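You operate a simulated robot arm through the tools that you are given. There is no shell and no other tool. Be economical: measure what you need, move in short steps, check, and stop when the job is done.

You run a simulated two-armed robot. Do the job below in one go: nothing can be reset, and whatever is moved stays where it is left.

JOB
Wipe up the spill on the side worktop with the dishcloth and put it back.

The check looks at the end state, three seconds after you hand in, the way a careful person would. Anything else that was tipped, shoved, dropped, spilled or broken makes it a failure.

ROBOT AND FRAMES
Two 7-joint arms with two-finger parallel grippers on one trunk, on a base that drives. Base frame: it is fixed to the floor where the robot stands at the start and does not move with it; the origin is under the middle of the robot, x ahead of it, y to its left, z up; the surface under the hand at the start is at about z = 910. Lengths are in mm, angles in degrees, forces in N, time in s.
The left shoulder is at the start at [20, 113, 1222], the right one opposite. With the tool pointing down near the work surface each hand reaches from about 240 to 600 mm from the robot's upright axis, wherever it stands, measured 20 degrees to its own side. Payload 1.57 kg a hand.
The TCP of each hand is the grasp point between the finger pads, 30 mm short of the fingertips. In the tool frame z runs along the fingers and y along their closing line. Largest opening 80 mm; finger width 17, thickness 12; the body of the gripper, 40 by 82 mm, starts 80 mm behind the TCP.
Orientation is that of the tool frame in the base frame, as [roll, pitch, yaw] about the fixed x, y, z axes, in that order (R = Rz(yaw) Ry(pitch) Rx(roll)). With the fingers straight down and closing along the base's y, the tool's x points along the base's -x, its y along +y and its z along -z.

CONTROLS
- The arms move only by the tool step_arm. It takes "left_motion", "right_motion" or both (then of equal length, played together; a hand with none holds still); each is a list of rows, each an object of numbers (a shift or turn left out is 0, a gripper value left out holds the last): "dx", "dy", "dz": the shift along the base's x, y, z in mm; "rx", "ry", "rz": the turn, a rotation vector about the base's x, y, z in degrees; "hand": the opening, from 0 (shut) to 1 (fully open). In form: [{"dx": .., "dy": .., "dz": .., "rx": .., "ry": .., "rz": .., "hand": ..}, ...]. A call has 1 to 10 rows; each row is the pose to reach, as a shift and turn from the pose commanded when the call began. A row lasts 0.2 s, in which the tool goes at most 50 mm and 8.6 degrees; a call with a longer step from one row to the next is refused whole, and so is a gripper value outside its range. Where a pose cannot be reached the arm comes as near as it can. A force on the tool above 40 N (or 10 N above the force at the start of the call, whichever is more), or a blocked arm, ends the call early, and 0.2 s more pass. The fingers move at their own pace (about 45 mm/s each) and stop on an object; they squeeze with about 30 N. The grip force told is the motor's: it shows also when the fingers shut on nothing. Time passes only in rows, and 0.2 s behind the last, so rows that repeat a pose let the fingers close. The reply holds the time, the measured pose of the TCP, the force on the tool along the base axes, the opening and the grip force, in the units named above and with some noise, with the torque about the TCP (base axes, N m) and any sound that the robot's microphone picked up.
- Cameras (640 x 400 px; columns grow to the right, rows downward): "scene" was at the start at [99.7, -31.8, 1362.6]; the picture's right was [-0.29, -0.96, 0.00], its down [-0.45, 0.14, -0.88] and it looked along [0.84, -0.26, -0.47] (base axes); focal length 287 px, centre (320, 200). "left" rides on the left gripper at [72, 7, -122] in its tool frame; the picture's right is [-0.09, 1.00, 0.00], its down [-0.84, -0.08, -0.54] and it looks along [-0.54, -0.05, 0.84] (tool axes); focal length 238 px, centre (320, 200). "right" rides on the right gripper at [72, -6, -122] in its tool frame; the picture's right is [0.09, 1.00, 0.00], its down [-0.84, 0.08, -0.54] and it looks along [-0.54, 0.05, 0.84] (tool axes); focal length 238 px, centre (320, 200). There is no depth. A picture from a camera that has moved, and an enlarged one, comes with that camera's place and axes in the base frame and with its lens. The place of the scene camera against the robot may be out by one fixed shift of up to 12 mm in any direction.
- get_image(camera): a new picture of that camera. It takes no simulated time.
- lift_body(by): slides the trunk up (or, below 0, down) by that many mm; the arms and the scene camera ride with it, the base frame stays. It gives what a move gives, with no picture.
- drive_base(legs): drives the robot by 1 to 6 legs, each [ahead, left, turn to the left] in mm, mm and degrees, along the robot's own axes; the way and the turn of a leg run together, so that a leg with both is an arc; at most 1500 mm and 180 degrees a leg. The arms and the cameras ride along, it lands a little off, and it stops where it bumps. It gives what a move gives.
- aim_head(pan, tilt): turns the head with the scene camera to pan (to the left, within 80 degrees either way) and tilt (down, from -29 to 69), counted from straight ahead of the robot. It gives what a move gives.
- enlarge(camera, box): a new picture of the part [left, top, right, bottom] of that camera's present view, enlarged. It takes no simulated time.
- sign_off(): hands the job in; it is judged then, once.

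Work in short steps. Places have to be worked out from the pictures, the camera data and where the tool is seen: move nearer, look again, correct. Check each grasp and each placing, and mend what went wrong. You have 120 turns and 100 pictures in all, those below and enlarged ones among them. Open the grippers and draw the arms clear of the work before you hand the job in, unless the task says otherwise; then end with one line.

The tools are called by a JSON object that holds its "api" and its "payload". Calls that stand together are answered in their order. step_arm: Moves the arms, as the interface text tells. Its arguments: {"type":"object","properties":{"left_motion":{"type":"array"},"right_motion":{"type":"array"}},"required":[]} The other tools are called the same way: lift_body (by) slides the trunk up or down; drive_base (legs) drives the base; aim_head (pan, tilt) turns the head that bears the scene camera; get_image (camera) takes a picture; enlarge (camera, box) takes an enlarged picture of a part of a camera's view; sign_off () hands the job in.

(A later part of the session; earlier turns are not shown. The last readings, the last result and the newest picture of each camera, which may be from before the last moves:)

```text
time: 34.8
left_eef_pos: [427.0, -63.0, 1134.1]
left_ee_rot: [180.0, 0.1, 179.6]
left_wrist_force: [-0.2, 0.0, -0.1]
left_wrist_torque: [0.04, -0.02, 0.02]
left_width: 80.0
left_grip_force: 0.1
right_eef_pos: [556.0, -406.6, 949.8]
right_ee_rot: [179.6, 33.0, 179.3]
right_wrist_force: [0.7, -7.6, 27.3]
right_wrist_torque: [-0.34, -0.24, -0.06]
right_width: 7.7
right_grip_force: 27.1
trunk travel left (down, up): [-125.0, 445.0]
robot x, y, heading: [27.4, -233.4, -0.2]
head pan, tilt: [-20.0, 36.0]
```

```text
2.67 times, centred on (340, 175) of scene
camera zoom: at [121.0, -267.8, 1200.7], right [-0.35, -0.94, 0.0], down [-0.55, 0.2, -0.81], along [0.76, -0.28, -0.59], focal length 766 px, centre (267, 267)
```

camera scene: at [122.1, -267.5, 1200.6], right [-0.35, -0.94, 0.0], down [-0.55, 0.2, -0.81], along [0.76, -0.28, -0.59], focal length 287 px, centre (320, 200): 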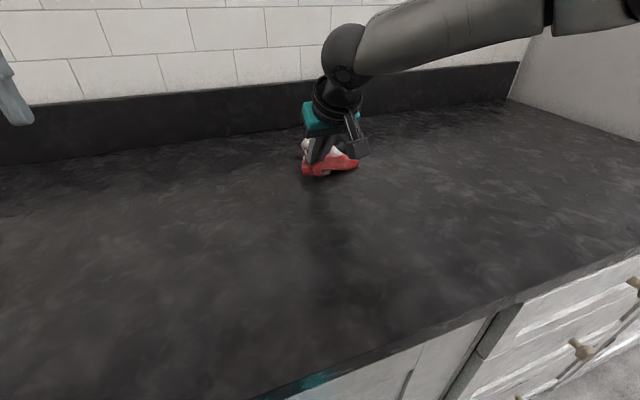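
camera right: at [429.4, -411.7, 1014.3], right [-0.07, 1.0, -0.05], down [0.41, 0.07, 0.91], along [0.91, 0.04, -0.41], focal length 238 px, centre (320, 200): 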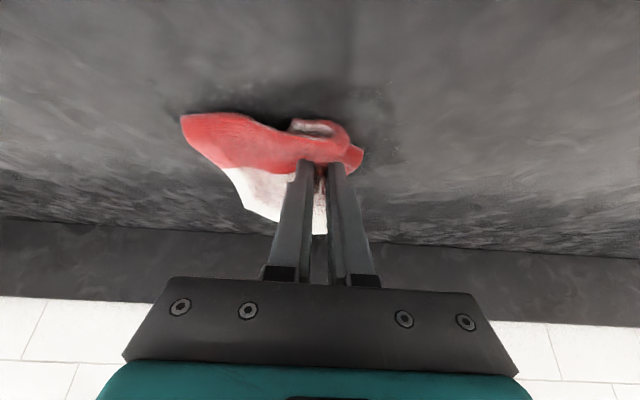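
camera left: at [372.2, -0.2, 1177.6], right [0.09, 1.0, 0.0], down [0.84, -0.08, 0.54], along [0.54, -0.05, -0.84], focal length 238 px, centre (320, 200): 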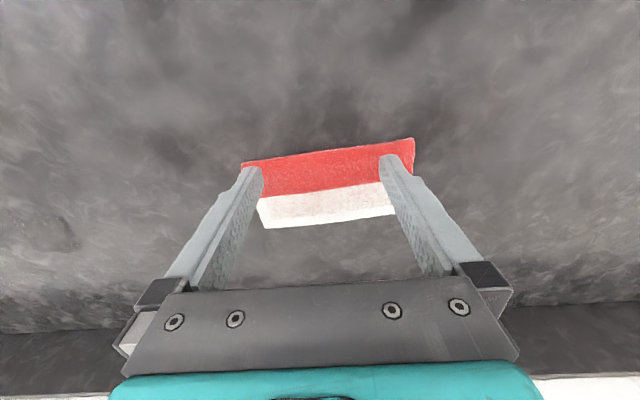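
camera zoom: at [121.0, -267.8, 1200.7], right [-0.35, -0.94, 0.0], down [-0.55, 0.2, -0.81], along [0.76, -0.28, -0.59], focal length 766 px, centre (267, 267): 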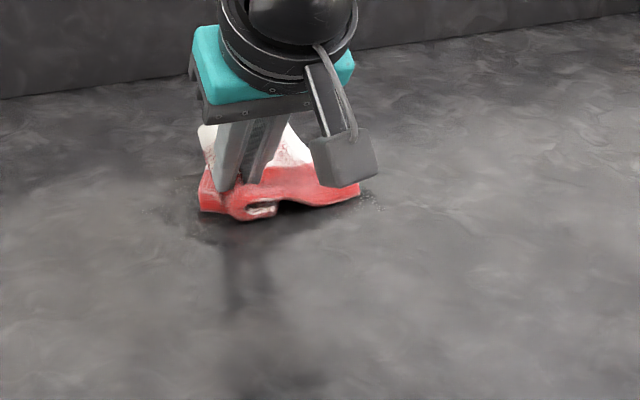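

There are still specks at both sides of the cloth. I wipe a wider raster at the same pressure, covering x≈505–605.

{"api": "step_arm", "payload": {"right_motion": [{"dx": -25, "dy": 30}, {"dx": -50, "dy": 35}, {"dx": -50, "dy": 0}, {"dx": -50, "dy": -40}, {"dx": -50, "dy": -75}, {"dx": -20, "dy": -75}, {"dx": -20, "dy": -40}, {"dx": -20, "dy": 0}, {"dx": -20, "dy": 40}, {"dx": 10, "dy": 40}]}}

{"api": "step_arm", "payload": {"right_motion": [{"dx": 0, "dy": -40}, {"dx": 0, "dy": -80}, {"dx": 0, "dy": -115}, {"dx": 30, "dy": -115}, {"dx": 30, "dy": -75}, {"dx": 30, "dy": -35}, {"dx": 30, "dy": 0}, {"dx": 50, "dy": 0}, {"dx": 50, "dy": -40}, {"dx": 50, "dy": -80}]}}

{"api": "get_image", "payload": {"camera": "right"}}

{"api": "enlarge", "payload": {"camera": "scene", "box": [220, 100, 460, 250]}}

```text
time: 37.0
left_eef_pos: [427.8, -63.6, 1134.2]
left_ee_rot: [-180.0, 0.2, 179.8]
left_wrist_force: [0.2, -0.5, -0.2]
left_wrist_torque: [0.01, 0.0, 0.01]
left_width: 80.0
left_grip_force: 0.1
right_eef_pos: [564.5, -361.8, 952.0]
right_ee_rot: [179.4, 32.7, 179.7]
right_wrist_force: [-4.6, 2.0, 21.2]
right_wrist_torque: [-0.02, -0.03, 0.0]
right_width: 7.4
right_grip_force: 26.9
trunk travel left (down, up): [-125.0, 445.0]
robot x, y, heading: [24.9, -229.3, -0.4]
head pan, tilt: [-20.0, 36.0]
```

```text
time: 39.2
left_eef_pos: [428.7, -61.6, 1133.5]
left_ee_rot: [-179.8, 0.1, 179.5]
left_wrist_force: [0.2, 0.4, 0.3]
left_wrist_torque: [0.0, -0.03, 0.0]
left_width: 79.9
left_grip_force: 0.0
right_eef_pos: [614.0, -440.0, 952.4]
right_ee_rot: [179.5, 32.6, 179.6]
right_wrist_force: [-0.6, 3.0, 15.2]
right_wrist_torque: [0.06, -0.15, 0.06]
right_width: 7.6
right_grip_force: 26.8
right hand out of reach, approached as far as the arm can: row 8
trunk travel left (down, up): [-125.0, 445.0]
robot x, y, heading: [30.6, -235.4, -0.2]
head pan, tilt: [-20.0, 36.0]
```

```text
64 pictures are left
camera right: at [488.0, -447.1, 1016.1], right [-0.08, 1.0, -0.04], down [0.41, 0.07, 0.91], along [0.91, 0.05, -0.42], focal length 238 px, centre (320, 200)
```

right: 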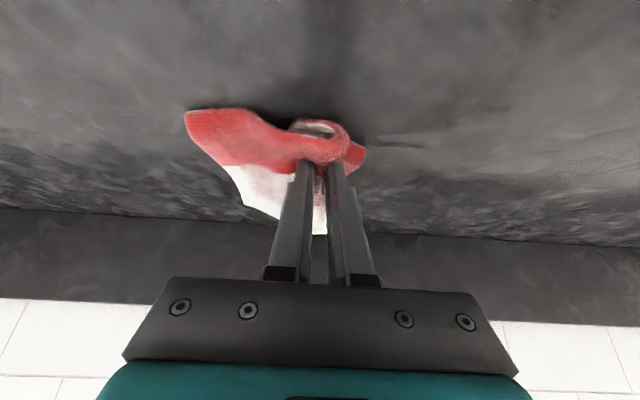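

```text
2.67 times, centred on (340, 175) of scene
camera zoom: at [121.6, -266.9, 1200.6], right [-0.35, -0.94, 0.0], down [-0.55, 0.2, -0.81], along [0.76, -0.28, -0.59], focal length 766 px, centre (267, 267)
```

zoom: 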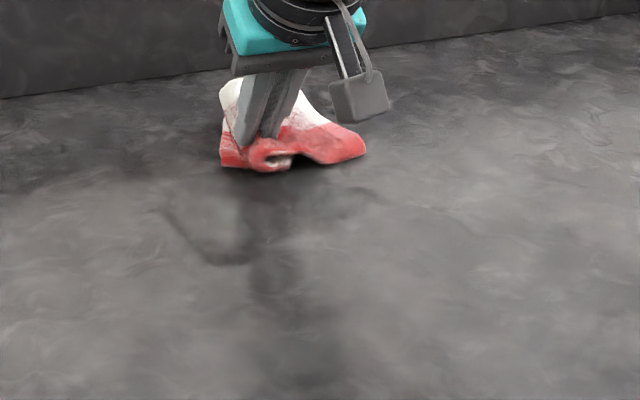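

There is a faint line near (520,-377) and perhaps other traces. I lift the cloth and hold it aside to inspect the surface.

{"api": "step_arm", "payload": {"right_motion": [{"dz": 30}, {"dz": 60, "dy": -40}, {"dz": 90, "dy": -80}, {"dz": 110, "dy": -110}]}}

{"api": "enlarge", "payload": {"camera": "scene", "box": [200, 110, 440, 260]}}

{"api": "get_image", "payload": {"camera": "right"}}

```text
time: 40.2
left_eef_pos: [429.6, -62.5, 1133.9]
left_ee_rot: [180.0, 0.0, 179.5]
left_wrist_force: [-0.2, -0.3, -0.7]
left_wrist_torque: [0.03, 0.01, -0.01]
left_width: 80.0
left_grip_force: 0.2
right_eef_pos: [616.3, -555.1, 1056.1]
right_ee_rot: [179.6, 32.2, 179.6]
right_wrist_force: [-1.0, 0.3, -0.2]
right_wrist_torque: [0.01, 0.04, 0.0]
right_width: 7.3
right_grip_force: 26.7
trunk travel left (down, up): [-125.0, 445.0]
robot x, y, heading: [28.5, -229.8, -0.3]
head pan, tilt: [-20.0, 36.0]
```

```text
2.67 times, centred on (320, 185) of scene
camera zoom: at [122.8, -267.7, 1200.4], right [-0.35, -0.94, 0.0], down [-0.55, 0.2, -0.81], along [0.76, -0.28, -0.59], focal length 766 px, centre (320, 240)
```

zoom: 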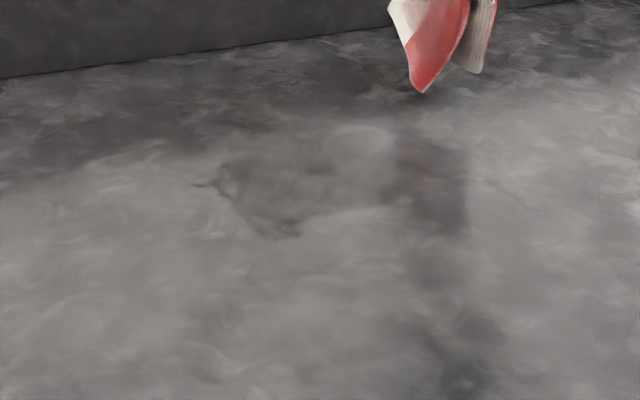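

```text
61 pictures are left
camera right: at [490.4, -561.5, 1121.8], right [-0.07, 1.0, -0.04], down [0.42, 0.07, 0.91], along [0.9, 0.05, -0.42], focal length 238 px, centre (320, 200)
```

right: 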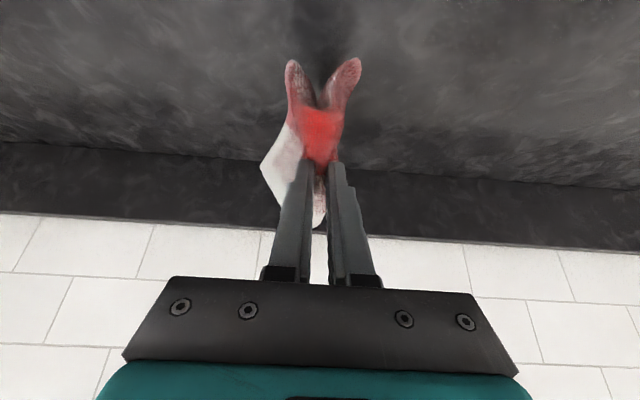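

A partial outline remains on the +y side, between about (590,-345) and (513,-387). I bring the left hand's camera toward it for a view from above.

{"api": "step_arm", "payload": {"left_motion": [{"dy": -40}, {"dy": -80}, {"dy": -120}, {"dy": -150, "dx": 15}]}}

{"api": "get_image", "payload": {"camera": "left"}}

```text
time: 41.2
left_eef_pos: [442.3, -211.1, 1133.5]
left_ee_rot: [179.9, 0.1, 179.7]
left_wrist_force: [0.1, 0.9, 0.2]
left_wrist_torque: [0.04, 0.0, 0.0]
left_width: 80.2
left_grip_force: 0.1
right_eef_pos: [616.0, -556.3, 1057.3]
right_ee_rot: [179.6, 32.3, 179.4]
right_wrist_force: [0.1, -0.1, -0.7]
right_wrist_torque: [0.03, 0.06, -0.03]
right_width: 7.7
right_grip_force: 26.8
trunk travel left (down, up): [-125.0, 445.0]
robot x, y, heading: [30.2, -233.5, -0.1]
head pan, tilt: [-20.0, 36.0]
```

```text
60 pictures are left
camera left: at [371.6, -203.5, 1255.4], right [0.1, 1.0, 0.0], down [0.84, -0.08, 0.54], along [0.54, -0.05, -0.84], focal length 238 px, centre (320, 200)
```

left: 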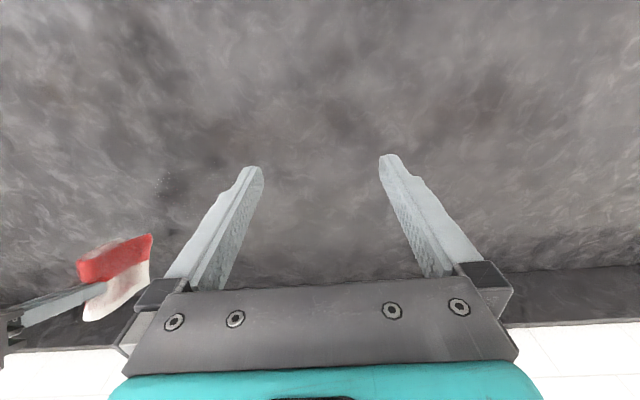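

The area of interest is near px (210,195), partly behind the finger. I shut the left fingers to clear the view and enlarge.

{"api": "step_arm", "payload": {"left_motion": [{"hand": 0}, {"hand": 0}, {"hand": 0}, {"hand": 0}]}}

{"api": "enlarge", "payload": {"camera": "left", "box": [100, 110, 292, 230]}}

```text
time: 42.2
left_eef_pos: [443.1, -210.0, 1132.5]
left_ee_rot: [180.0, 0.0, 179.7]
left_wrist_force: [-0.6, 0.4, 0.0]
left_wrist_torque: [0.0, -0.01, -0.02]
left_width: 0.0
left_grip_force: 4.8
right_eef_pos: [617.8, -553.9, 1057.6]
right_ee_rot: [179.6, 32.2, 179.5]
right_wrist_force: [0.5, 0.0, -0.7]
right_wrist_torque: [0.03, 0.04, 0.0]
right_width: 7.7
right_grip_force: 26.8
trunk travel left (down, up): [-125.0, 445.0]
robot x, y, heading: [29.4, -238.1, -0.1]
head pan, tilt: [-20.0, 36.0]
```

```text
3.33 times, centred on (196, 170) of left
camera zoom: at [371.3, -202.7, 1255.4], right [0.1, 1.0, 0.0], down [0.84, -0.08, 0.54], along [0.54, -0.05, -0.84], focal length 794 px, centre (733, 300)
```

zoom: 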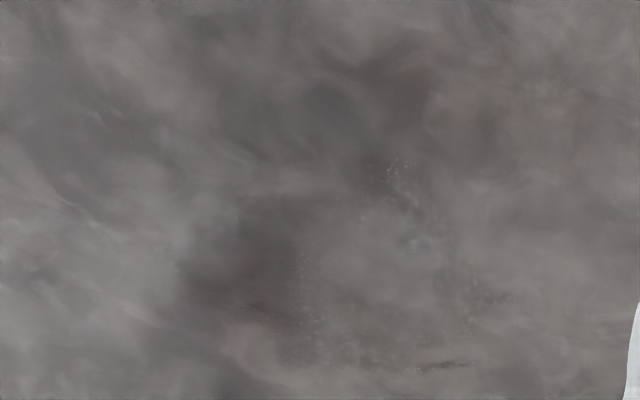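

Tiny droplets remain in a ring spanning x≈505–619 and y≈-440 to -357, centred near (562,-398), so I'd wiped a little too far to -y. I set the cloth down again and wipe a dense raster over it.

{"api": "step_arm", "payload": {"right_motion": [{"dy": 40}, {"dy": 84, "dx": -10, "dz": -25}, {"dy": 84, "dx": -10, "dz": -65}, {"dy": 84, "dx": -10, "dz": -95}, {"dy": 84, "dx": -10, "dz": -106}]}}

{"api": "step_arm", "payload": {"right_motion": [{"dy": 45}, {"dy": 90}, {"dy": 130}, {"dx": -20, "dy": 130}, {"dx": -20, "dy": 85}, {"dx": -20, "dy": 40}, {"dx": -20}, {"dx": -40}, {"dx": -40, "dy": 45}, {"dx": -40, "dy": 90}]}}

{"api": "step_arm", "payload": {"right_motion": [{"dy": 40}, {"dx": -20, "dy": 40}, {"dx": -20, "dy": -5}, {"dx": -20, "dy": -50}, {"dx": -20, "dy": -90}, {"dx": -40, "dy": -90}, {"dx": -40, "dy": -45}, {"dx": -40, "dy": 0}, {"dx": -40, "dy": 40}, {"dx": -60, "dy": 40}]}}

{"api": "step_arm", "payload": {"right_motion": [{"dy": -45}, {"dy": -90}, {"dy": -130}, {"dx": -20, "dy": -130}, {"dx": -20, "dy": -85}, {"dx": -20, "dy": -40}, {"dx": -20, "dy": 0}, {"dx": 25, "dy": 0}, {"dx": 70, "dy": 0}, {"dx": 115, "dy": 0}]}}

```text
refused: row 2 steps farther than a row can; nothing moved
```

```text
time: 44.4
left_eef_pos: [441.9, -209.6, 1133.7]
left_ee_rot: [-180.0, 0.0, 179.7]
left_wrist_force: [-0.5, 0.6, -0.2]
left_wrist_torque: [-0.02, 0.04, 0.03]
left_width: 0.0
left_grip_force: 21.1
right_eef_pos: [575.1, -463.3, 1056.9]
right_ee_rot: [179.6, 32.3, 179.5]
right_wrist_force: [0.0, -0.5, -0.1]
right_wrist_torque: [-0.01, 0.02, 0.0]
right_width: 7.4
right_grip_force: 26.6
trunk travel left (down, up): [-125.0, 445.0]
robot x, y, heading: [28.6, -229.6, -0.5]
head pan, tilt: [-20.0, 36.0]
```

```text
time: 46.6
left_eef_pos: [442.9, -210.7, 1132.6]
left_ee_rot: [179.9, 0.0, 179.7]
left_wrist_force: [0.4, 0.3, 0.3]
left_wrist_torque: [-0.01, 0.02, -0.01]
left_width: 0.0
left_grip_force: 21.3
right_eef_pos: [516.2, -423.4, 1058.0]
right_ee_rot: [179.6, 32.3, 179.5]
right_wrist_force: [0.3, 0.0, 0.1]
right_wrist_torque: [0.01, 0.01, -0.01]
right_width: 7.4
right_grip_force: 27.2
trunk travel left (down, up): [-125.0, 445.0]
robot x, y, heading: [28.8, -230.6, -0.2]
head pan, tilt: [-20.0, 36.0]
```

```text
time: 48.8
left_eef_pos: [444.4, -210.2, 1130.7]
left_ee_rot: [-180.0, -0.1, 179.6]
left_wrist_force: [0.0, -0.7, 0.4]
left_wrist_torque: [0.01, 0.0, 0.01]
left_width: 0.1
left_grip_force: 21.0
right_eef_pos: [631.0, -426.7, 1057.7]
right_ee_rot: [180.0, 32.4, 179.5]
right_wrist_force: [-0.3, -0.3, 0.5]
right_wrist_torque: [-0.03, 0.08, -0.02]
right_width: 7.8
right_grip_force: 26.9
trunk travel left (down, up): [-125.0, 445.0]
robot x, y, heading: [28.8, -230.5, -0.1]
head pan, tilt: [-20.0, 36.0]
```

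The descent was refused (one row slightly too long), so those strokes were harmlessly in the air. I lower now at about (606,-460).

{"api": "step_arm", "payload": {"right_motion": [{"dx": -15, "dy": -20, "dz": -20}, {"dx": -25, "dy": -33, "dz": -55}, {"dx": -25, "dy": -33, "dz": -85}, {"dx": -25, "dy": -33, "dz": -100}, {"dx": -25, "dy": -33, "dz": -106}]}}

```text
time: 50.0
left_eef_pos: [440.4, -211.3, 1133.8]
left_ee_rot: [180.0, 0.2, 179.6]
left_wrist_force: [0.1, 0.4, 0.2]
left_wrist_torque: [0.01, 0.02, -0.02]
left_width: 0.0
left_grip_force: 21.2
right_eef_pos: [603.9, -457.2, 956.8]
right_ee_rot: [179.6, 32.7, 179.5]
right_wrist_force: [-2.3, -1.3, 14.3]
right_wrist_torque: [-0.13, -0.07, -0.01]
right_width: 7.7
right_grip_force: 26.6
trunk travel left (down, up): [-125.0, 445.0]
robot x, y, heading: [24.6, -228.0, -0.6]
head pan, tilt: [-20.0, 36.0]
```

The cloth is pressed down at 14 N, so I run the first part of the raster.

{"api": "step_arm", "payload": {"right_motion": [{"dy": 45, "dz": -2}, {"dy": 90, "dz": -2}, {"dy": 120, "dz": -2}, {"dx": -20, "dy": 120, "dz": -2}, {"dx": -20, "dy": 80, "dz": -2}, {"dx": -20, "dy": 35, "dz": -2}, {"dx": -20, "dz": -2}, {"dx": -40, "dz": -2}, {"dx": -40, "dy": 45, "dz": -2}, {"dx": -40, "dy": 90, "dz": -2}]}}

```text
time: 52.2
left_eef_pos: [441.5, -210.9, 1133.6]
left_ee_rot: [-180.0, 0.1, 179.6]
left_wrist_force: [-1.1, 0.2, -0.2]
left_wrist_torque: [0.0, 0.0, -0.01]
left_width: 0.1
left_grip_force: 21.1
right_eef_pos: [566.4, -369.1, 954.2]
right_ee_rot: [179.6, 32.7, 179.4]
right_wrist_force: [0.6, -6.0, 24.2]
right_wrist_torque: [-0.32, -0.26, -0.04]
right_width: 7.7
right_grip_force: 26.7
right hand out of reach, approached as far as the arm can: row 2, 3, 4
trunk travel left (down, up): [-125.0, 445.0]
robot x, y, heading: [31.0, -231.4, -0.3]
head pan, tilt: [-20.0, 36.0]
```

The pressure holds at 24 N. I continue the raster toward the near side and check it with both cameras.

{"api": "step_arm", "payload": {"right_motion": [{"dy": 35}, {"dx": -20, "dy": 35}, {"dx": -20, "dy": -10}, {"dx": -20, "dy": -55}, {"dx": -20, "dy": -90}, {"dx": -40, "dy": -90}, {"dx": -40, "dy": -45}, {"dx": -40, "dy": 0}, {"dx": -40, "dy": 35}, {"dx": -60, "dy": 35}]}}

{"api": "step_arm", "payload": {"right_motion": [{"dy": -45}, {"dy": -85}, {"dy": -120}, {"dx": -20, "dy": -120}, {"dx": -20, "dy": -80}, {"dx": -20, "dy": -35}, {"dx": -20, "dy": 0}, {"dx": 25, "dy": 0}, {"dx": 70, "dy": 0}, {"dx": 100, "dy": 0}]}}

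{"api": "step_arm", "payload": {"right_motion": [{"dx": -45, "dy": -15}, {"dx": -90, "dy": -25}, {"dx": -55, "dy": -45}, {"dx": -10, "dy": -45}, {"dx": -45, "dy": -70}, {"dx": -90, "dy": -70}, {"dx": -45, "dy": -90}, {"dx": 0, "dy": -90}]}}

{"api": "step_arm", "payload": {"right_motion": [{"dz": 35}, {"dz": 70, "dy": -30}, {"dz": 105, "dy": -65}, {"dz": 105, "dy": -110}]}}

{"api": "enlarge", "payload": {"camera": "left", "box": [100, 110, 292, 230]}}

{"api": "enlarge", "payload": {"camera": "scene", "box": [200, 110, 440, 260]}}

```text
time: 54.4
left_eef_pos: [440.6, -209.2, 1133.4]
left_ee_rot: [-180.0, 0.0, 179.7]
left_wrist_force: [0.7, 0.3, 0.9]
left_wrist_torque: [0.01, -0.02, 0.01]
left_width: 0.0
left_grip_force: 21.2
right_eef_pos: [504.2, -329.5, 953.4]
right_ee_rot: [179.5, 32.8, 179.6]
right_wrist_force: [4.5, 0.1, 24.0]
right_wrist_torque: [-0.12, -0.36, 0.05]
right_width: 7.8
right_grip_force: 26.6
right hand out of reach, approached as far as the arm can: row 1
trunk travel left (down, up): [-125.0, 445.0]
robot x, y, heading: [28.4, -229.7, -0.2]
head pan, tilt: [-20.0, 36.0]
```

```text
time: 56.6
left_eef_pos: [442.1, -209.4, 1133.9]
left_ee_rot: [-179.9, 0.1, 179.7]
left_wrist_force: [-0.3, 0.4, -0.5]
left_wrist_torque: [0.0, -0.02, -0.04]
left_width: 0.0
left_grip_force: 21.3
right_eef_pos: [583.3, -354.4, 954.9]
right_ee_rot: [179.4, 32.4, 179.7]
right_wrist_force: [-2.8, 4.4, 16.6]
right_wrist_torque: [0.05, -0.07, 0.06]
right_width: 7.6
right_grip_force: 26.7
right hand out of reach, approached as far as the arm can: row 9, 10
trunk travel left (down, up): [-125.0, 445.0]
robot x, y, heading: [27.9, -237.0, -0.4]
head pan, tilt: [-20.0, 36.0]
```

```text
time: 58.4
left_eef_pos: [441.7, -209.7, 1133.2]
left_ee_rot: [180.0, 0.0, 179.7]
left_wrist_force: [-0.1, 0.7, -0.5]
left_wrist_torque: [-0.02, 0.02, -0.01]
left_width: 0.0
left_grip_force: 20.7
right_eef_pos: [583.7, -446.1, 957.0]
right_ee_rot: [179.6, 32.5, 179.5]
right_wrist_force: [-0.9, 0.2, 10.1]
right_wrist_torque: [-0.05, -0.08, -0.02]
right_width: 7.6
right_grip_force: 26.8
trunk travel left (down, up): [-125.0, 445.0]
robot x, y, heading: [28.3, -230.7, -0.1]
head pan, tilt: [-20.0, 36.0]
```

```text
time: 59.4
left_eef_pos: [441.7, -210.0, 1132.8]
left_ee_rot: [-180.0, 0.0, 179.6]
left_wrist_force: [0.1, -0.7, -0.1]
left_wrist_torque: [-0.01, -0.03, 0.0]
left_width: 0.0
left_grip_force: 21.4
right_eef_pos: [582.4, -557.9, 1060.6]
right_ee_rot: [179.6, 32.1, 179.6]
right_wrist_force: [0.6, -0.6, 0.3]
right_wrist_torque: [0.01, 0.01, -0.01]
right_width: 7.8
right_grip_force: 26.5
trunk travel left (down, up): [-125.0, 445.0]
robot x, y, heading: [33.0, -232.9, -0.5]
head pan, tilt: [-20.0, 36.0]
```

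```text
3.33 times, centred on (196, 170) of left
camera zoom: at [371.4, -203.2, 1255.4], right [0.1, 1.0, 0.0], down [0.84, -0.08, 0.54], along [0.54, -0.05, -0.84], focal length 794 px, centre (733, 300)
```

zoom: 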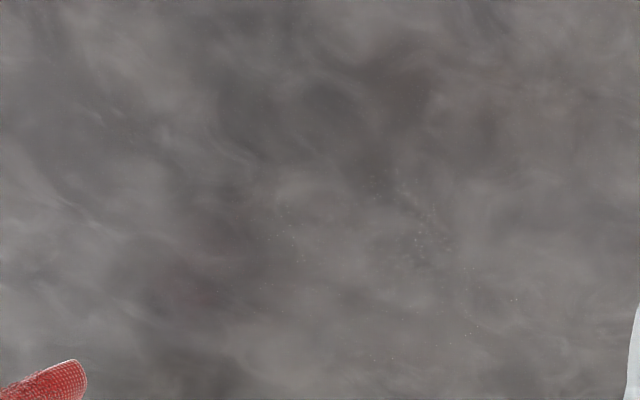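

```text
2.67 times, centred on (320, 185) of scene
camera zoom: at [122.9, -268.0, 1200.4], right [-0.35, -0.94, 0.0], down [-0.55, 0.2, -0.81], along [0.76, -0.28, -0.59], focal length 766 px, centre (320, 240)
```

zoom: 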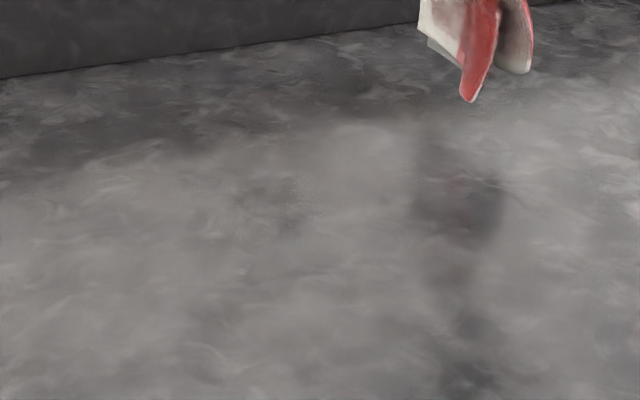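

Nearly clean: only sparse droplets remain around x 509–613, y -437 to -337. I do one more full pass, with strokes along x this time.

{"api": "step_arm", "payload": {"right_motion": [{"dy": 40, "dz": -20}, {"dy": 75, "dz": -50}, {"dy": 90, "dz": -80}, {"dy": 95, "dz": -100}, {"dy": 95, "dz": -107}]}}

{"api": "step_arm", "payload": {"right_motion": [{"dx": 20}, {"dx": -25}, {"dx": -70}, {"dx": -95}, {"dx": -95, "dy": 22}, {"dx": -50, "dy": 22}, {"dx": -5, "dy": 22}, {"dx": 20, "dy": 22}, {"dx": 20, "dy": 44}, {"dx": -25, "dy": 44}]}}

{"api": "step_arm", "payload": {"right_motion": [{"dx": -45}, {"dx": -70}, {"dx": -70, "dy": 22}, {"dx": -25, "dy": 22}, {"dx": 20, "dy": 22}, {"dx": 42, "dy": 22}, {"dx": 42, "dy": 44}, {"dx": -3, "dy": 44}, {"dx": -48, "dy": 44}, {"dx": -70, "dy": 44}]}}

{"api": "step_arm", "payload": {"right_motion": [{"dy": 22}, {"dx": 45, "dy": 22}, {"dx": 85, "dy": 22}, {"dx": 85, "dy": 44}, {"dx": 45, "dy": 44}, {"dx": 0, "dy": 44}, {"dx": 0, "dy": 22}, {"dx": 20, "dy": -20}, {"dx": 40, "dy": -60}, {"dx": 60, "dy": -85}]}}

{"api": "step_arm", "payload": {"right_motion": [{"dz": 35}, {"dz": 70, "dy": -30}, {"dz": 105, "dy": -65}, {"dz": 105, "dy": -110}, {"dz": 105, "dy": -150}]}}

{"api": "enlarge", "payload": {"camera": "left", "box": [100, 110, 292, 230]}}

{"api": "enlarge", "payload": {"camera": "scene", "box": [200, 110, 440, 260]}}

```text
time: 60.6
left_eef_pos: [442.6, -209.2, 1132.7]
left_ee_rot: [-179.9, 0.0, 179.7]
left_wrist_force: [-0.5, 0.3, 1.4]
left_wrist_torque: [0.03, -0.04, -0.01]
left_width: 0.0
left_grip_force: 21.2
right_eef_pos: [582.5, -461.5, 954.9]
right_ee_rot: [179.6, 32.5, 179.6]
right_wrist_force: [0.5, -0.5, 4.8]
right_wrist_torque: [-0.09, -0.05, 0.02]
right_width: 7.6
right_grip_force: 26.8
trunk travel left (down, up): [-125.0, 445.0]
robot x, y, heading: [30.2, -229.1, 0.0]
head pan, tilt: [-20.0, 36.0]
```

```text
time: 62.8
left_eef_pos: [440.8, -209.3, 1132.5]
left_ee_rot: [-180.0, 0.1, 179.6]
left_wrist_force: [0.4, 0.6, 0.0]
left_wrist_torque: [0.04, -0.01, 0.01]
left_width: 0.0
left_grip_force: 21.3
right_eef_pos: [558.3, -416.1, 953.7]
right_ee_rot: [179.6, 32.4, 179.5]
right_wrist_force: [-1.5, -0.3, 10.8]
right_wrist_torque: [-0.2, -0.06, -0.02]
right_width: 7.4
right_grip_force: 26.6
trunk travel left (down, up): [-125.0, 445.0]
robot x, y, heading: [28.6, -231.7, -0.2]
head pan, tilt: [-20.0, 36.0]
```

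```text
time: 65.0
left_eef_pos: [442.3, -210.5, 1133.1]
left_ee_rot: [180.0, 0.0, 179.8]
left_wrist_force: [0.6, -0.2, -0.4]
left_wrist_torque: [0.01, -0.01, 0.01]
left_width: 0.0
left_grip_force: 21.4
right_eef_pos: [488.2, -373.7, 953.6]
right_ee_rot: [179.6, 32.3, 179.6]
right_wrist_force: [2.0, -0.3, 8.0]
right_wrist_torque: [-0.14, -0.13, -0.01]
right_width: 7.6
right_grip_force: 26.4
trunk travel left (down, up): [-125.0, 445.0]
robot x, y, heading: [29.0, -232.1, -0.4]
head pan, tilt: [-20.0, 36.0]
```

```text
time: 67.2
left_eef_pos: [441.7, -211.0, 1132.8]
left_ee_rot: [-180.0, 0.0, 179.7]
left_wrist_force: [0.8, -0.1, 1.0]
left_wrist_torque: [0.0, 0.0, 0.01]
left_width: 0.0
left_grip_force: 21.0
right_eef_pos: [546.3, -456.7, 953.6]
right_ee_rot: [179.6, 32.4, 179.6]
right_wrist_force: [-0.9, 2.1, 8.6]
right_wrist_torque: [-0.03, -0.09, -0.01]
right_width: 7.7
right_grip_force: 27.1
right hand out of reach, approached as far as the arm can: row 4
trunk travel left (down, up): [-125.0, 445.0]
robot x, y, heading: [28.1, -231.8, -0.3]
head pan, tilt: [-20.0, 36.0]
```

```text
time: 68.4
left_eef_pos: [442.6, -210.0, 1132.6]
left_ee_rot: [179.9, -0.1, 179.6]
left_wrist_force: [-0.2, -0.8, -0.8]
left_wrist_torque: [0.01, -0.01, 0.01]
left_width: 0.0
left_grip_force: 20.8
right_eef_pos: [545.6, -609.7, 1059.3]
right_ee_rot: [179.6, 32.2, 179.5]
right_wrist_force: [0.0, -0.5, -0.7]
right_wrist_torque: [0.01, 0.04, -0.02]
right_width: 8.1
right_grip_force: 26.8
trunk travel left (down, up): [-125.0, 445.0]
robot x, y, heading: [25.4, -233.8, -0.3]
head pan, tilt: [-20.0, 36.0]
```

```text
3.33 times, centred on (196, 170) of left
camera zoom: at [371.4, -203.0, 1255.4], right [0.1, 1.0, 0.0], down [0.84, -0.08, 0.54], along [0.54, -0.05, -0.84], focal length 794 px, centre (733, 300)
```

zoom: 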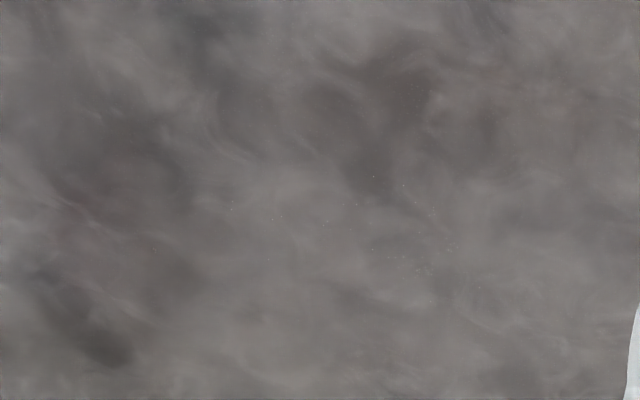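

```text
2.67 times, centred on (320, 185) of scene
camera zoom: at [122.9, -267.9, 1200.4], right [-0.35, -0.94, 0.0], down [-0.55, 0.2, -0.81], along [0.76, -0.28, -0.59], focal length 766 px, centre (320, 240)
```

zoom: 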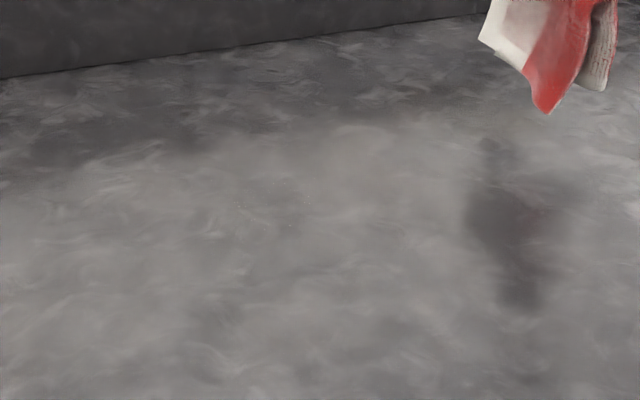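

Only a few pinpoint specks remain, around (545,-370) and (530,-430). I make one last, firmer pass there.

{"api": "step_arm", "payload": {"right_motion": [{"dy": 45}, {"dy": 90, "dz": -15}, {"dy": 130, "dz": -40}, {"dy": 150, "dz": -75}, {"dy": 155, "dz": -100}, {"dy": 155, "dz": -110}]}}

{"api": "step_arm", "payload": {"right_motion": [{"dx": -40}, {"dx": -65, "dy": 15}, {"dx": -20, "dy": 15}, {"dx": 25, "dy": 15}, {"dx": 30, "dy": 30}, {"dx": -15, "dy": 30}, {"dx": -60, "dy": 30}, {"dx": -60, "dy": 45}, {"dx": -15, "dy": 45}, {"dx": 30, "dy": 45}]}}

{"api": "step_arm", "payload": {"right_motion": [{"dy": 15}, {"dx": -45, "dy": 15}, {"dx": -90, "dy": 15}, {"dx": -90, "dy": 30}, {"dx": -45, "dy": 30}, {"dx": 0, "dy": 30}, {"dx": 0, "dy": 45}, {"dx": -45, "dy": 45}, {"dx": -90, "dy": 45}, {"dx": -90, "dy": 60}]}}

{"api": "step_arm", "payload": {"right_motion": [{"dx": 45}, {"dx": 90}, {"dx": 90, "dy": 15}, {"dx": 45, "dy": 15}, {"dx": 0, "dy": 15}, {"dx": 0, "dy": 30}, {"dx": 45, "dy": 30}, {"dx": 75, "dy": 15}, {"dx": 75, "dy": -30}, {"dx": 75, "dy": -75}]}}

{"api": "step_arm", "payload": {"right_motion": [{"dy": -45}, {"dy": -45, "dz": 35}, {"dz": 70, "dy": -75}, {"dz": 105, "dy": -105}, {"dz": 105, "dy": -150}, {"dz": 105, "dy": -190}]}}

{"api": "enlarge", "payload": {"camera": "left", "box": [100, 110, 292, 230]}}

{"api": "enlarge", "payload": {"camera": "scene", "box": [200, 110, 440, 260]}}

```text
time: 69.8
left_eef_pos: [442.9, -210.2, 1134.2]
left_ee_rot: [180.0, 0.0, 179.7]
left_wrist_force: [-0.3, -0.7, -0.5]
left_wrist_torque: [0.02, 0.02, -0.02]
left_width: 0.0
left_grip_force: 22.1
right_eef_pos: [545.7, -452.5, 952.1]
right_ee_rot: [179.6, 32.6, 179.5]
right_wrist_force: [-0.7, -0.6, 9.0]
right_wrist_torque: [-0.13, -0.06, 0.0]
right_width: 7.7
right_grip_force: 26.8
trunk travel left (down, up): [-125.0, 445.0]
robot x, y, heading: [29.6, -230.4, -0.0]
head pan, tilt: [-20.0, 36.0]
```

```text
time: 72.0
left_eef_pos: [441.3, -209.6, 1133.0]
left_ee_rot: [180.0, 0.0, 179.7]
left_wrist_force: [-0.1, 1.0, -0.1]
left_wrist_torque: [0.0, -0.01, 0.05]
left_width: 0.2
left_grip_force: 21.4
right_eef_pos: [572.8, -410.6, 951.0]
right_ee_rot: [179.6, 32.4, 179.5]
right_wrist_force: [-1.8, 0.3, 10.3]
right_wrist_torque: [-0.13, -0.09, -0.02]
right_width: 7.8
right_grip_force: 26.8
trunk travel left (down, up): [-125.0, 445.0]
robot x, y, heading: [25.4, -232.5, -0.5]
head pan, tilt: [-20.0, 36.0]
```

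```text
time: 74.2
left_eef_pos: [442.0, -210.8, 1132.8]
left_ee_rot: [-180.0, 0.1, 179.6]
left_wrist_force: [-0.3, -0.1, -0.1]
left_wrist_torque: [0.01, -0.01, -0.02]
left_width: 0.2
left_grip_force: 21.0
right_eef_pos: [487.1, -351.8, 950.5]
right_ee_rot: [179.7, 32.5, 179.3]
right_wrist_force: [1.5, -5.3, 20.4]
right_wrist_torque: [-0.46, -0.2, -0.03]
right_width: 7.8
right_grip_force: 27.3
trunk travel left (down, up): [-125.0, 445.0]
robot x, y, heading: [31.3, -234.4, -0.5]
head pan, tilt: [-20.0, 36.0]
```

```text
time: 76.4
left_eef_pos: [441.7, -209.8, 1132.9]
left_ee_rot: [179.9, 0.2, 179.7]
left_wrist_force: [0.3, 0.7, 0.6]
left_wrist_torque: [-0.03, -0.03, 0.0]
left_width: 0.0
left_grip_force: 21.2
right_eef_pos: [561.3, -423.6, 951.2]
right_ee_rot: [179.5, 32.4, 179.6]
right_wrist_force: [0.0, 2.4, 12.1]
right_wrist_torque: [-0.09, -0.12, -0.03]
right_width: 7.9
right_grip_force: 26.7
right hand out of reach, approached as far as the arm can: row 3, 8
trunk travel left (down, up): [-125.0, 445.0]
robot x, y, heading: [26.5, -231.2, -0.6]
head pan, tilt: [-20.0, 36.0]
```

```text
time: 77.8
left_eef_pos: [441.5, -210.3, 1132.7]
left_ee_rot: [-179.9, 0.1, 179.8]
left_wrist_force: [0.4, -0.4, 0.3]
left_wrist_torque: [0.01, -0.02, 0.01]
left_width: 0.1
left_grip_force: 21.5
right_eef_pos: [564.4, -615.3, 1053.6]
right_ee_rot: [179.6, 32.3, 179.6]
right_wrist_force: [0.2, -0.8, 0.1]
right_wrist_torque: [-0.02, 0.0, -0.04]
right_width: 7.7
right_grip_force: 26.9
trunk travel left (down, up): [-125.0, 445.0]
robot x, y, heading: [28.9, -232.5, -0.4]
head pan, tilt: [-20.0, 36.0]
```

```text
3.33 times, centred on (196, 170) of left
camera zoom: at [371.3, -203.0, 1255.4], right [0.1, 1.0, 0.0], down [0.84, -0.08, 0.54], along [0.54, -0.05, -0.84], focal length 794 px, centre (733, 300)
```

zoom: 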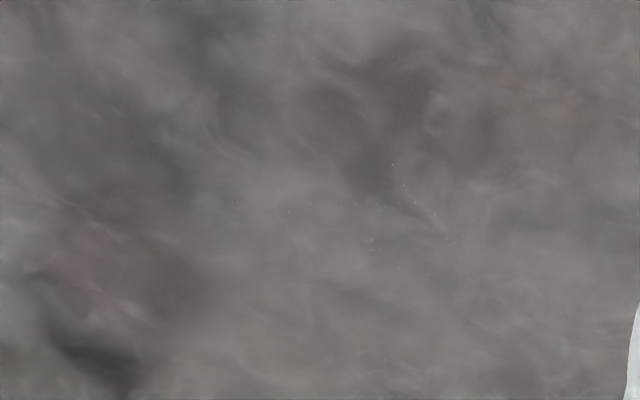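

```text
2.67 times, centred on (320, 185) of scene
camera zoom: at [122.9, -267.9, 1200.4], right [-0.35, -0.94, 0.0], down [-0.55, 0.2, -0.81], along [0.76, -0.28, -0.59], focal length 766 px, centre (320, 240)
```

zoom: 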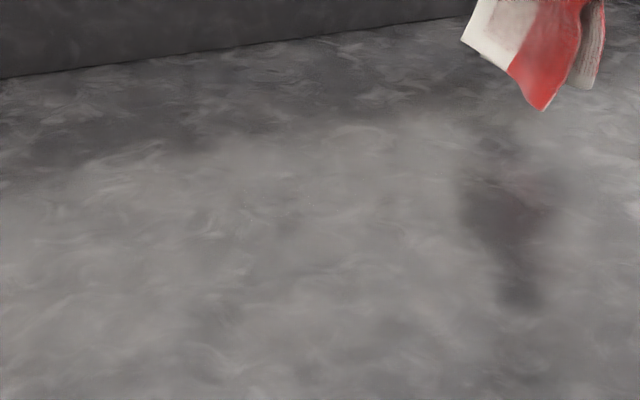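

About a dozen pinpoint specks are left, at x≈503–543, y≈-400 to -360. I do one more tight set of y strokes there.

{"api": "step_arm", "payload": {"right_motion": [{"dy": 45}, {"dy": 90}, {"dy": 135, "dz": -15, "dx": -10}, {"dy": 175, "dz": -40, "dx": -10}, {"dy": 185, "dz": -75, "dx": -10}, {"dy": 190, "dz": -98, "dx": -10}, {"dy": 190, "dz": -105, "dx": -10}]}}

{"api": "step_arm", "payload": {"right_motion": [{"dy": 45}, {"dy": 85}, {"dx": -13, "dy": 85}, {"dx": -13, "dy": 40}, {"dx": -13, "dy": 0}, {"dx": -26, "dy": 0}, {"dx": -26, "dy": 45}, {"dx": -26, "dy": 85}, {"dx": -39, "dy": 85}, {"dx": -39, "dy": 40}]}}

{"api": "step_arm", "payload": {"right_motion": [{"dy": -40}, {"dx": -13, "dy": -40}, {"dx": -13, "dy": 5}, {"dx": -13, "dy": 45}, {"dx": -26, "dy": 45}, {"dx": -26, "dy": 0}, {"dx": -26, "dy": -40}, {"dx": -39, "dy": -40}, {"dx": -39, "dy": 5}, {"dx": -39, "dy": 45}]}}

{"api": "step_arm", "payload": {"right_motion": [{"dx": 35, "dy": 0}, {"dx": 70, "dy": -35}, {"dx": 70, "dy": 10}, {"dx": 55, "dy": 10}, {"dx": 55, "dy": -30}, {"dx": 40, "dy": -50}, {"dx": 40, "dy": -90}, {"dx": 45, "dy": -90, "dz": 35}, {"dx": 45, "dy": -90, "dz": 75}, {"dx": 45, "dy": -90, "dz": 105}]}}

{"api": "step_arm", "payload": {"right_motion": [{"dy": -45}, {"dy": -90}, {"dy": -130}]}}

{"api": "enlarge", "payload": {"camera": "left", "box": [100, 110, 292, 230]}}

```text
time: 79.4
left_eef_pos: [442.1, -209.5, 1133.2]
left_ee_rot: [-179.9, 0.1, 179.6]
left_wrist_force: [0.3, -0.3, 0.2]
left_wrist_torque: [-0.02, -0.01, 0.04]
left_width: 0.0
left_grip_force: 21.3
right_eef_pos: [552.6, -424.8, 952.0]
right_ee_rot: [179.5, 32.6, 179.5]
right_wrist_force: [-0.7, -0.9, 13.3]
right_wrist_torque: [-0.22, -0.12, -0.04]
right_width: 7.8
right_grip_force: 27.1
trunk travel left (down, up): [-125.0, 445.0]
robot x, y, heading: [28.5, -232.8, -0.4]
head pan, tilt: [-20.0, 36.0]
```

```text
time: 81.6
left_eef_pos: [441.0, -209.7, 1133.2]
left_ee_rot: [180.0, 0.1, 179.6]
left_wrist_force: [0.5, -0.4, -0.1]
left_wrist_torque: [0.02, -0.02, -0.01]
left_width: 0.3
left_grip_force: 21.3
right_eef_pos: [512.3, -380.7, 950.8]
right_ee_rot: [179.5, 32.4, 179.7]
right_wrist_force: [-1.7, 2.8, 20.6]
right_wrist_torque: [-0.15, -0.16, 0.01]
right_width: 7.6
right_grip_force: 27.0
trunk travel left (down, up): [-125.0, 445.0]
robot x, y, heading: [29.5, -229.1, -0.4]
head pan, tilt: [-20.0, 36.0]
```

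```text
time: 83.8
left_eef_pos: [441.6, -211.3, 1133.3]
left_ee_rot: [-180.0, 0.1, 179.6]
left_wrist_force: [-0.7, 0.9, -0.2]
left_wrist_torque: [0.01, -0.01, 0.01]
left_width: 0.2
left_grip_force: 21.5
right_eef_pos: [471.5, -342.7, 950.7]
right_ee_rot: [179.8, 32.7, 179.4]
right_wrist_force: [1.7, -7.2, 28.9]
right_wrist_torque: [-0.55, -0.31, -0.06]
right_width: 7.8
right_grip_force: 27.4
trunk travel left (down, up): [-125.0, 445.0]
robot x, y, heading: [26.1, -229.6, -0.5]
head pan, tilt: [-20.0, 36.0]
```

```text
time: 86.0
left_eef_pos: [443.0, -209.8, 1133.2]
left_ee_rot: [180.0, 0.0, 179.7]
left_wrist_force: [0.9, -0.7, 0.0]
left_wrist_torque: [-0.01, 0.0, 0.0]
left_width: 0.2
left_grip_force: 20.7
right_eef_pos: [519.0, -426.9, 1052.6]
right_ee_rot: [179.8, 32.2, 179.6]
right_wrist_force: [0.0, 0.0, 0.7]
right_wrist_torque: [-0.01, 0.0, -0.01]
right_width: 7.7
right_grip_force: 26.5
trunk travel left (down, up): [-125.0, 445.0]
robot x, y, heading: [33.4, -236.4, -0.3]
head pan, tilt: [-20.0, 36.0]
```

```text
time: 86.8
left_eef_pos: [443.3, -210.3, 1133.7]
left_ee_rot: [-180.0, 0.0, 179.5]
left_wrist_force: [-0.3, -0.2, -0.5]
left_wrist_torque: [0.0, 0.01, 0.0]
left_width: 0.0
left_grip_force: 21.5
right_eef_pos: [519.6, -557.8, 1054.2]
right_ee_rot: [179.7, 32.2, 179.6]
right_wrist_force: [-0.5, 0.0, -0.1]
right_wrist_torque: [-0.01, -0.01, -0.03]
right_width: 7.5
right_grip_force: 26.8
trunk travel left (down, up): [-125.0, 445.0]
robot x, y, heading: [28.7, -231.7, -0.2]
head pan, tilt: [-20.0, 36.0]
```

```text
3.33 times, centred on (196, 170) of left
camera zoom: at [371.3, -203.0, 1255.4], right [0.1, 1.0, 0.0], down [0.84, -0.08, 0.54], along [0.54, -0.05, -0.84], focal length 794 px, centre (733, 300)
```

zoom: 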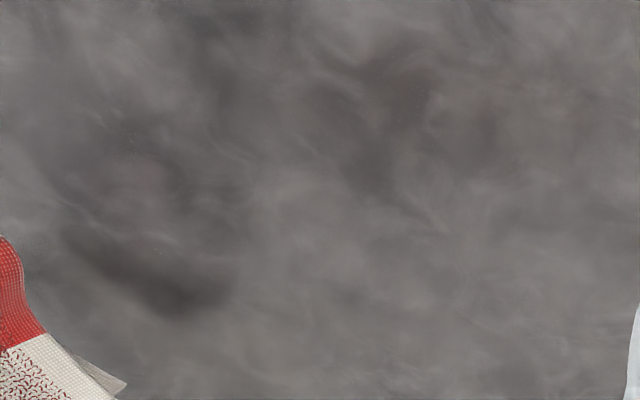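

The surface is now clean. I bring the left hand back, upright the right tool, and drive back left to return the cloth.

{"api": "step_arm", "payload": {"left_motion": [{"dy": 40}, {"dy": 80}, {"dy": 120}, {"dy": 160, "hand": 1}, {"dy": 200}, {"dy": 200}], "right_motion": [{"dy": 40, "ry": 8}, {"dy": 80, "ry": 16}, {"dy": 120, "ry": 24}, {"dy": 142, "ry": 32, "dz": 15}, {"dy": 142, "ry": 32, "dz": 25}, {"dy": 142, "ry": 32, "dz": 25}]}}

{"api": "drive_base", "payload": {"legs": [[0, 411, 0]]}}

{"api": "get_image", "payload": {"camera": "right"}}

{"api": "get_image", "payload": {"camera": "scene"}}

```text
time: 88.2
left_eef_pos: [444.5, -11.8, 1133.4]
left_ee_rot: [-180.0, 0.0, 179.6]
left_wrist_force: [0.4, -1.0, -0.7]
left_wrist_torque: [0.03, 0.0, -0.02]
left_width: 68.0
left_grip_force: 0.0
right_eef_pos: [512.1, -445.7, 1068.4]
right_ee_rot: [179.9, 0.2, 179.6]
right_wrist_force: [-0.2, 0.2, 0.3]
right_wrist_torque: [-0.02, -0.03, -0.02]
right_width: 7.8
right_grip_force: 26.8
right hand out of reach, approached as far as the arm can: row 4, 5, 6
trunk travel left (down, up): [-125.0, 445.0]
robot x, y, heading: [29.2, -230.7, -0.4]
head pan, tilt: [-20.0, 36.0]
```

```text
time: 90.8
left_eef_pos: [448.9, 399.6, 1134.0]
left_ee_rot: [180.0, 0.0, 179.5]
left_wrist_force: [0.9, 0.4, -0.2]
left_wrist_torque: [-0.01, 0.0, -0.02]
left_width: 80.0
left_grip_force: 0.1
right_eef_pos: [514.1, -35.8, 1068.8]
right_ee_rot: [179.9, 0.4, 179.6]
right_wrist_force: [-0.2, 0.2, -0.2]
right_wrist_torque: [0.02, -0.02, -0.02]
right_width: 7.8
right_grip_force: 27.1
trunk travel left (down, up): [-125.0, 445.0]
robot x, y, heading: [30.6, 174.7, -0.4]
head pan, tilt: [-20.0, 36.0]
```

```text
51 pictures are left
camera right: at [441.6, -40.5, 1190.0], right [-0.08, 1.0, 0.0], down [0.83, 0.07, 0.55], along [0.54, 0.05, -0.84], focal length 238 px, centre (320, 200)
```

right: 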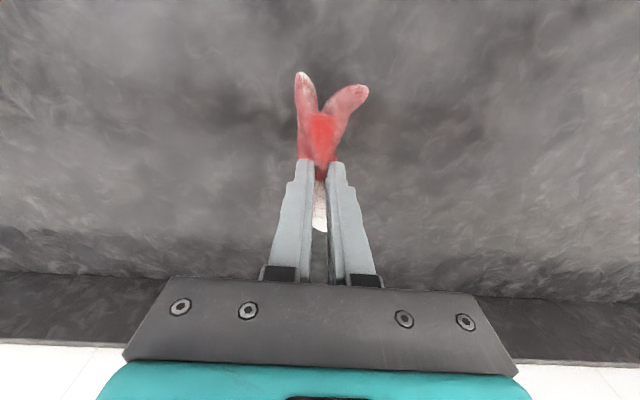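

```text
50 pictures are left
camera scene: at [125.7, 144.4, 1200.5], right [-0.35, -0.94, 0.0], down [-0.55, 0.21, -0.81], along [0.76, -0.28, -0.59], focal length 287 px, centre (320, 200)
```

scene: 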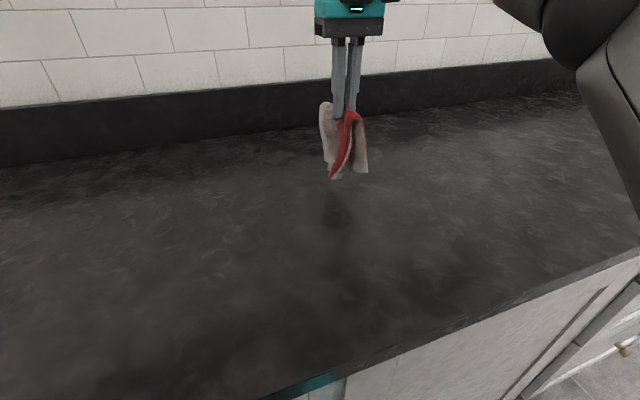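

The cloth is back over its spot. I lower it straight down at about (524,-6), stopping when it touches, to see how the ends spread.

{"api": "step_arm", "payload": {"right_motion": [{"dx": 5, "dy": 15, "dz": -20}, {"dx": 10, "dy": 30, "dz": -50}, {"dx": 10, "dy": 30, "dz": -75}, {"dx": 10, "dy": 30, "dz": -95}]}}

{"api": "enlarge", "payload": {"camera": "scene", "box": [240, 60, 440, 185]}}

{"api": "get_image", "payload": {"camera": "right"}}

```text
time: 91.8
left_eef_pos: [448.1, 400.4, 1133.6]
left_ee_rot: [180.0, 0.0, 179.5]
left_wrist_force: [0.4, -0.3, -0.1]
left_wrist_torque: [-0.01, 0.03, -0.03]
left_width: 79.9
left_grip_force: 0.2
right_eef_pos: [524.9, -6.1, 973.0]
right_ee_rot: [179.8, 0.4, 179.5]
right_wrist_force: [0.1, 0.2, -0.2]
right_wrist_torque: [0.01, 0.0, -0.03]
right_width: 7.7
right_grip_force: 27.0
right hand out of reach, approached as far as the arm can: row 2
trunk travel left (down, up): [-125.0, 445.0]
robot x, y, heading: [30.3, 180.6, -0.5]
head pan, tilt: [-20.0, 36.0]
```

```text
3.20 times, centred on (340, 122) of scene
camera zoom: at [125.7, 144.0, 1200.5], right [-0.35, -0.94, 0.0], down [-0.55, 0.21, -0.81], along [0.76, -0.28, -0.59], focal length 919 px, centre (256, 448)
```

zoom: 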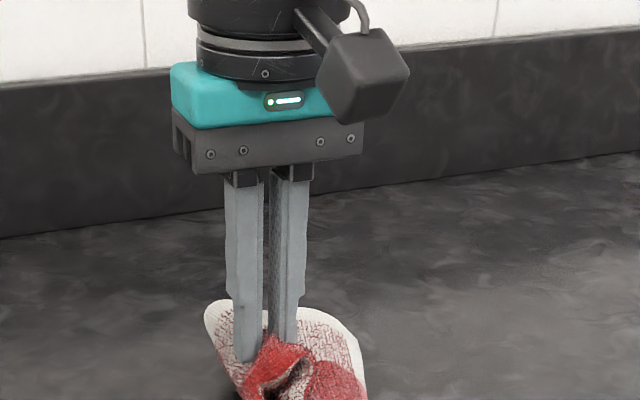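

```text
48 pictures are left
camera right: at [452.5, -11.4, 1094.6], right [-0.08, 1.0, 0.0], down [0.83, 0.07, 0.55], along [0.55, 0.05, -0.84], focal length 238 px, centre (320, 200)
```

right: 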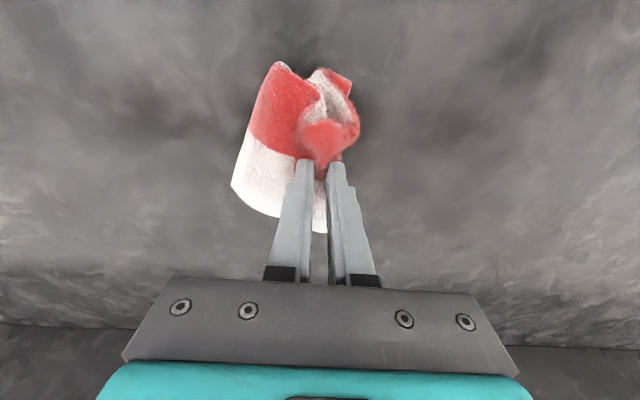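

The -y end has splayed out but the +y end curled under, trailing because of my +y move. I move the hand toward -y a little so the +y end can trail out.

{"api": "step_arm", "payload": {"right_motion": [{"dz": 12}, {"dz": 12, "dy": -25}, {"dz": 10, "dy": -50}, {"dz": 5, "dy": -65}, {"dz": 0, "dy": -75}]}}

{"api": "get_image", "payload": {"camera": "right"}}

{"api": "aim_head", "payload": {"pan": -22, "tilt": 46}}

{"api": "enlarge", "payload": {"camera": "scene", "box": [220, 60, 420, 185]}}

```text
time: 93.0
left_eef_pos: [448.0, 399.4, 1133.9]
left_ee_rot: [179.9, 0.0, 179.5]
left_wrist_force: [-0.1, 0.2, -0.7]
left_wrist_torque: [-0.02, 0.0, -0.01]
left_width: 80.0
left_grip_force: 0.1
right_eef_pos: [523.9, -81.3, 973.6]
right_ee_rot: [179.9, 0.2, 179.3]
right_wrist_force: [-0.4, 0.2, 0.3]
right_wrist_torque: [0.0, -0.04, -0.04]
right_width: 7.8
right_grip_force: 26.5
trunk travel left (down, up): [-125.0, 445.0]
robot x, y, heading: [30.6, 178.5, -0.7]
head pan, tilt: [-20.0, 36.0]
```

```text
47 pictures are left
camera right: at [451.2, -86.5, 1094.9], right [-0.08, 1.0, 0.0], down [0.83, 0.07, 0.55], along [0.54, 0.05, -0.84], focal length 238 px, centre (320, 200)
```

right: 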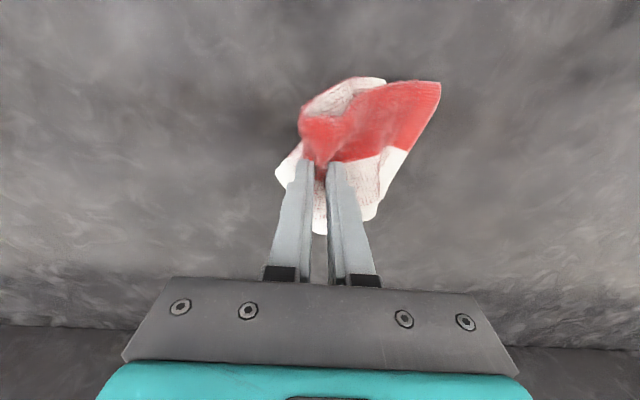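

```text
time: 93.7
left_eef_pos: [449.0, 398.7, 1133.3]
left_ee_rot: [-180.0, -0.1, 179.6]
left_wrist_force: [-0.1, 0.2, 0.9]
left_wrist_torque: [0.01, -0.01, 0.0]
left_width: 80.0
left_grip_force: 0.1
right_eef_pos: [524.1, -79.1, 973.1]
right_ee_rot: [179.9, 0.3, 179.6]
right_wrist_force: [-0.2, 0.6, -0.2]
right_wrist_torque: [-0.03, -0.05, 0.02]
right_width: 7.7
right_grip_force: 27.1
trunk travel left (down, up): [-125.0, 445.0]
robot x, y, heading: [31.5, 179.7, -0.5]
head pan, tilt: [-22.0, 46.0]
```

```text
3.20 times, centred on (320, 122) of scene
camera zoom: at [118.1, 143.9, 1185.8], right [-0.38, -0.92, 0.0], down [-0.66, 0.27, -0.69], along [0.64, -0.27, -0.72], focal length 919 px, centre (320, 448)
```

zoom: 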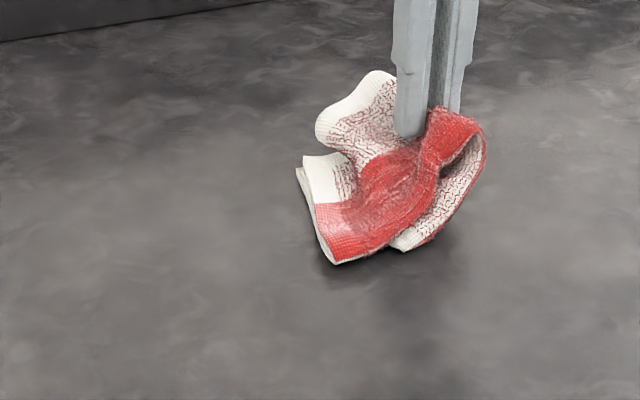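

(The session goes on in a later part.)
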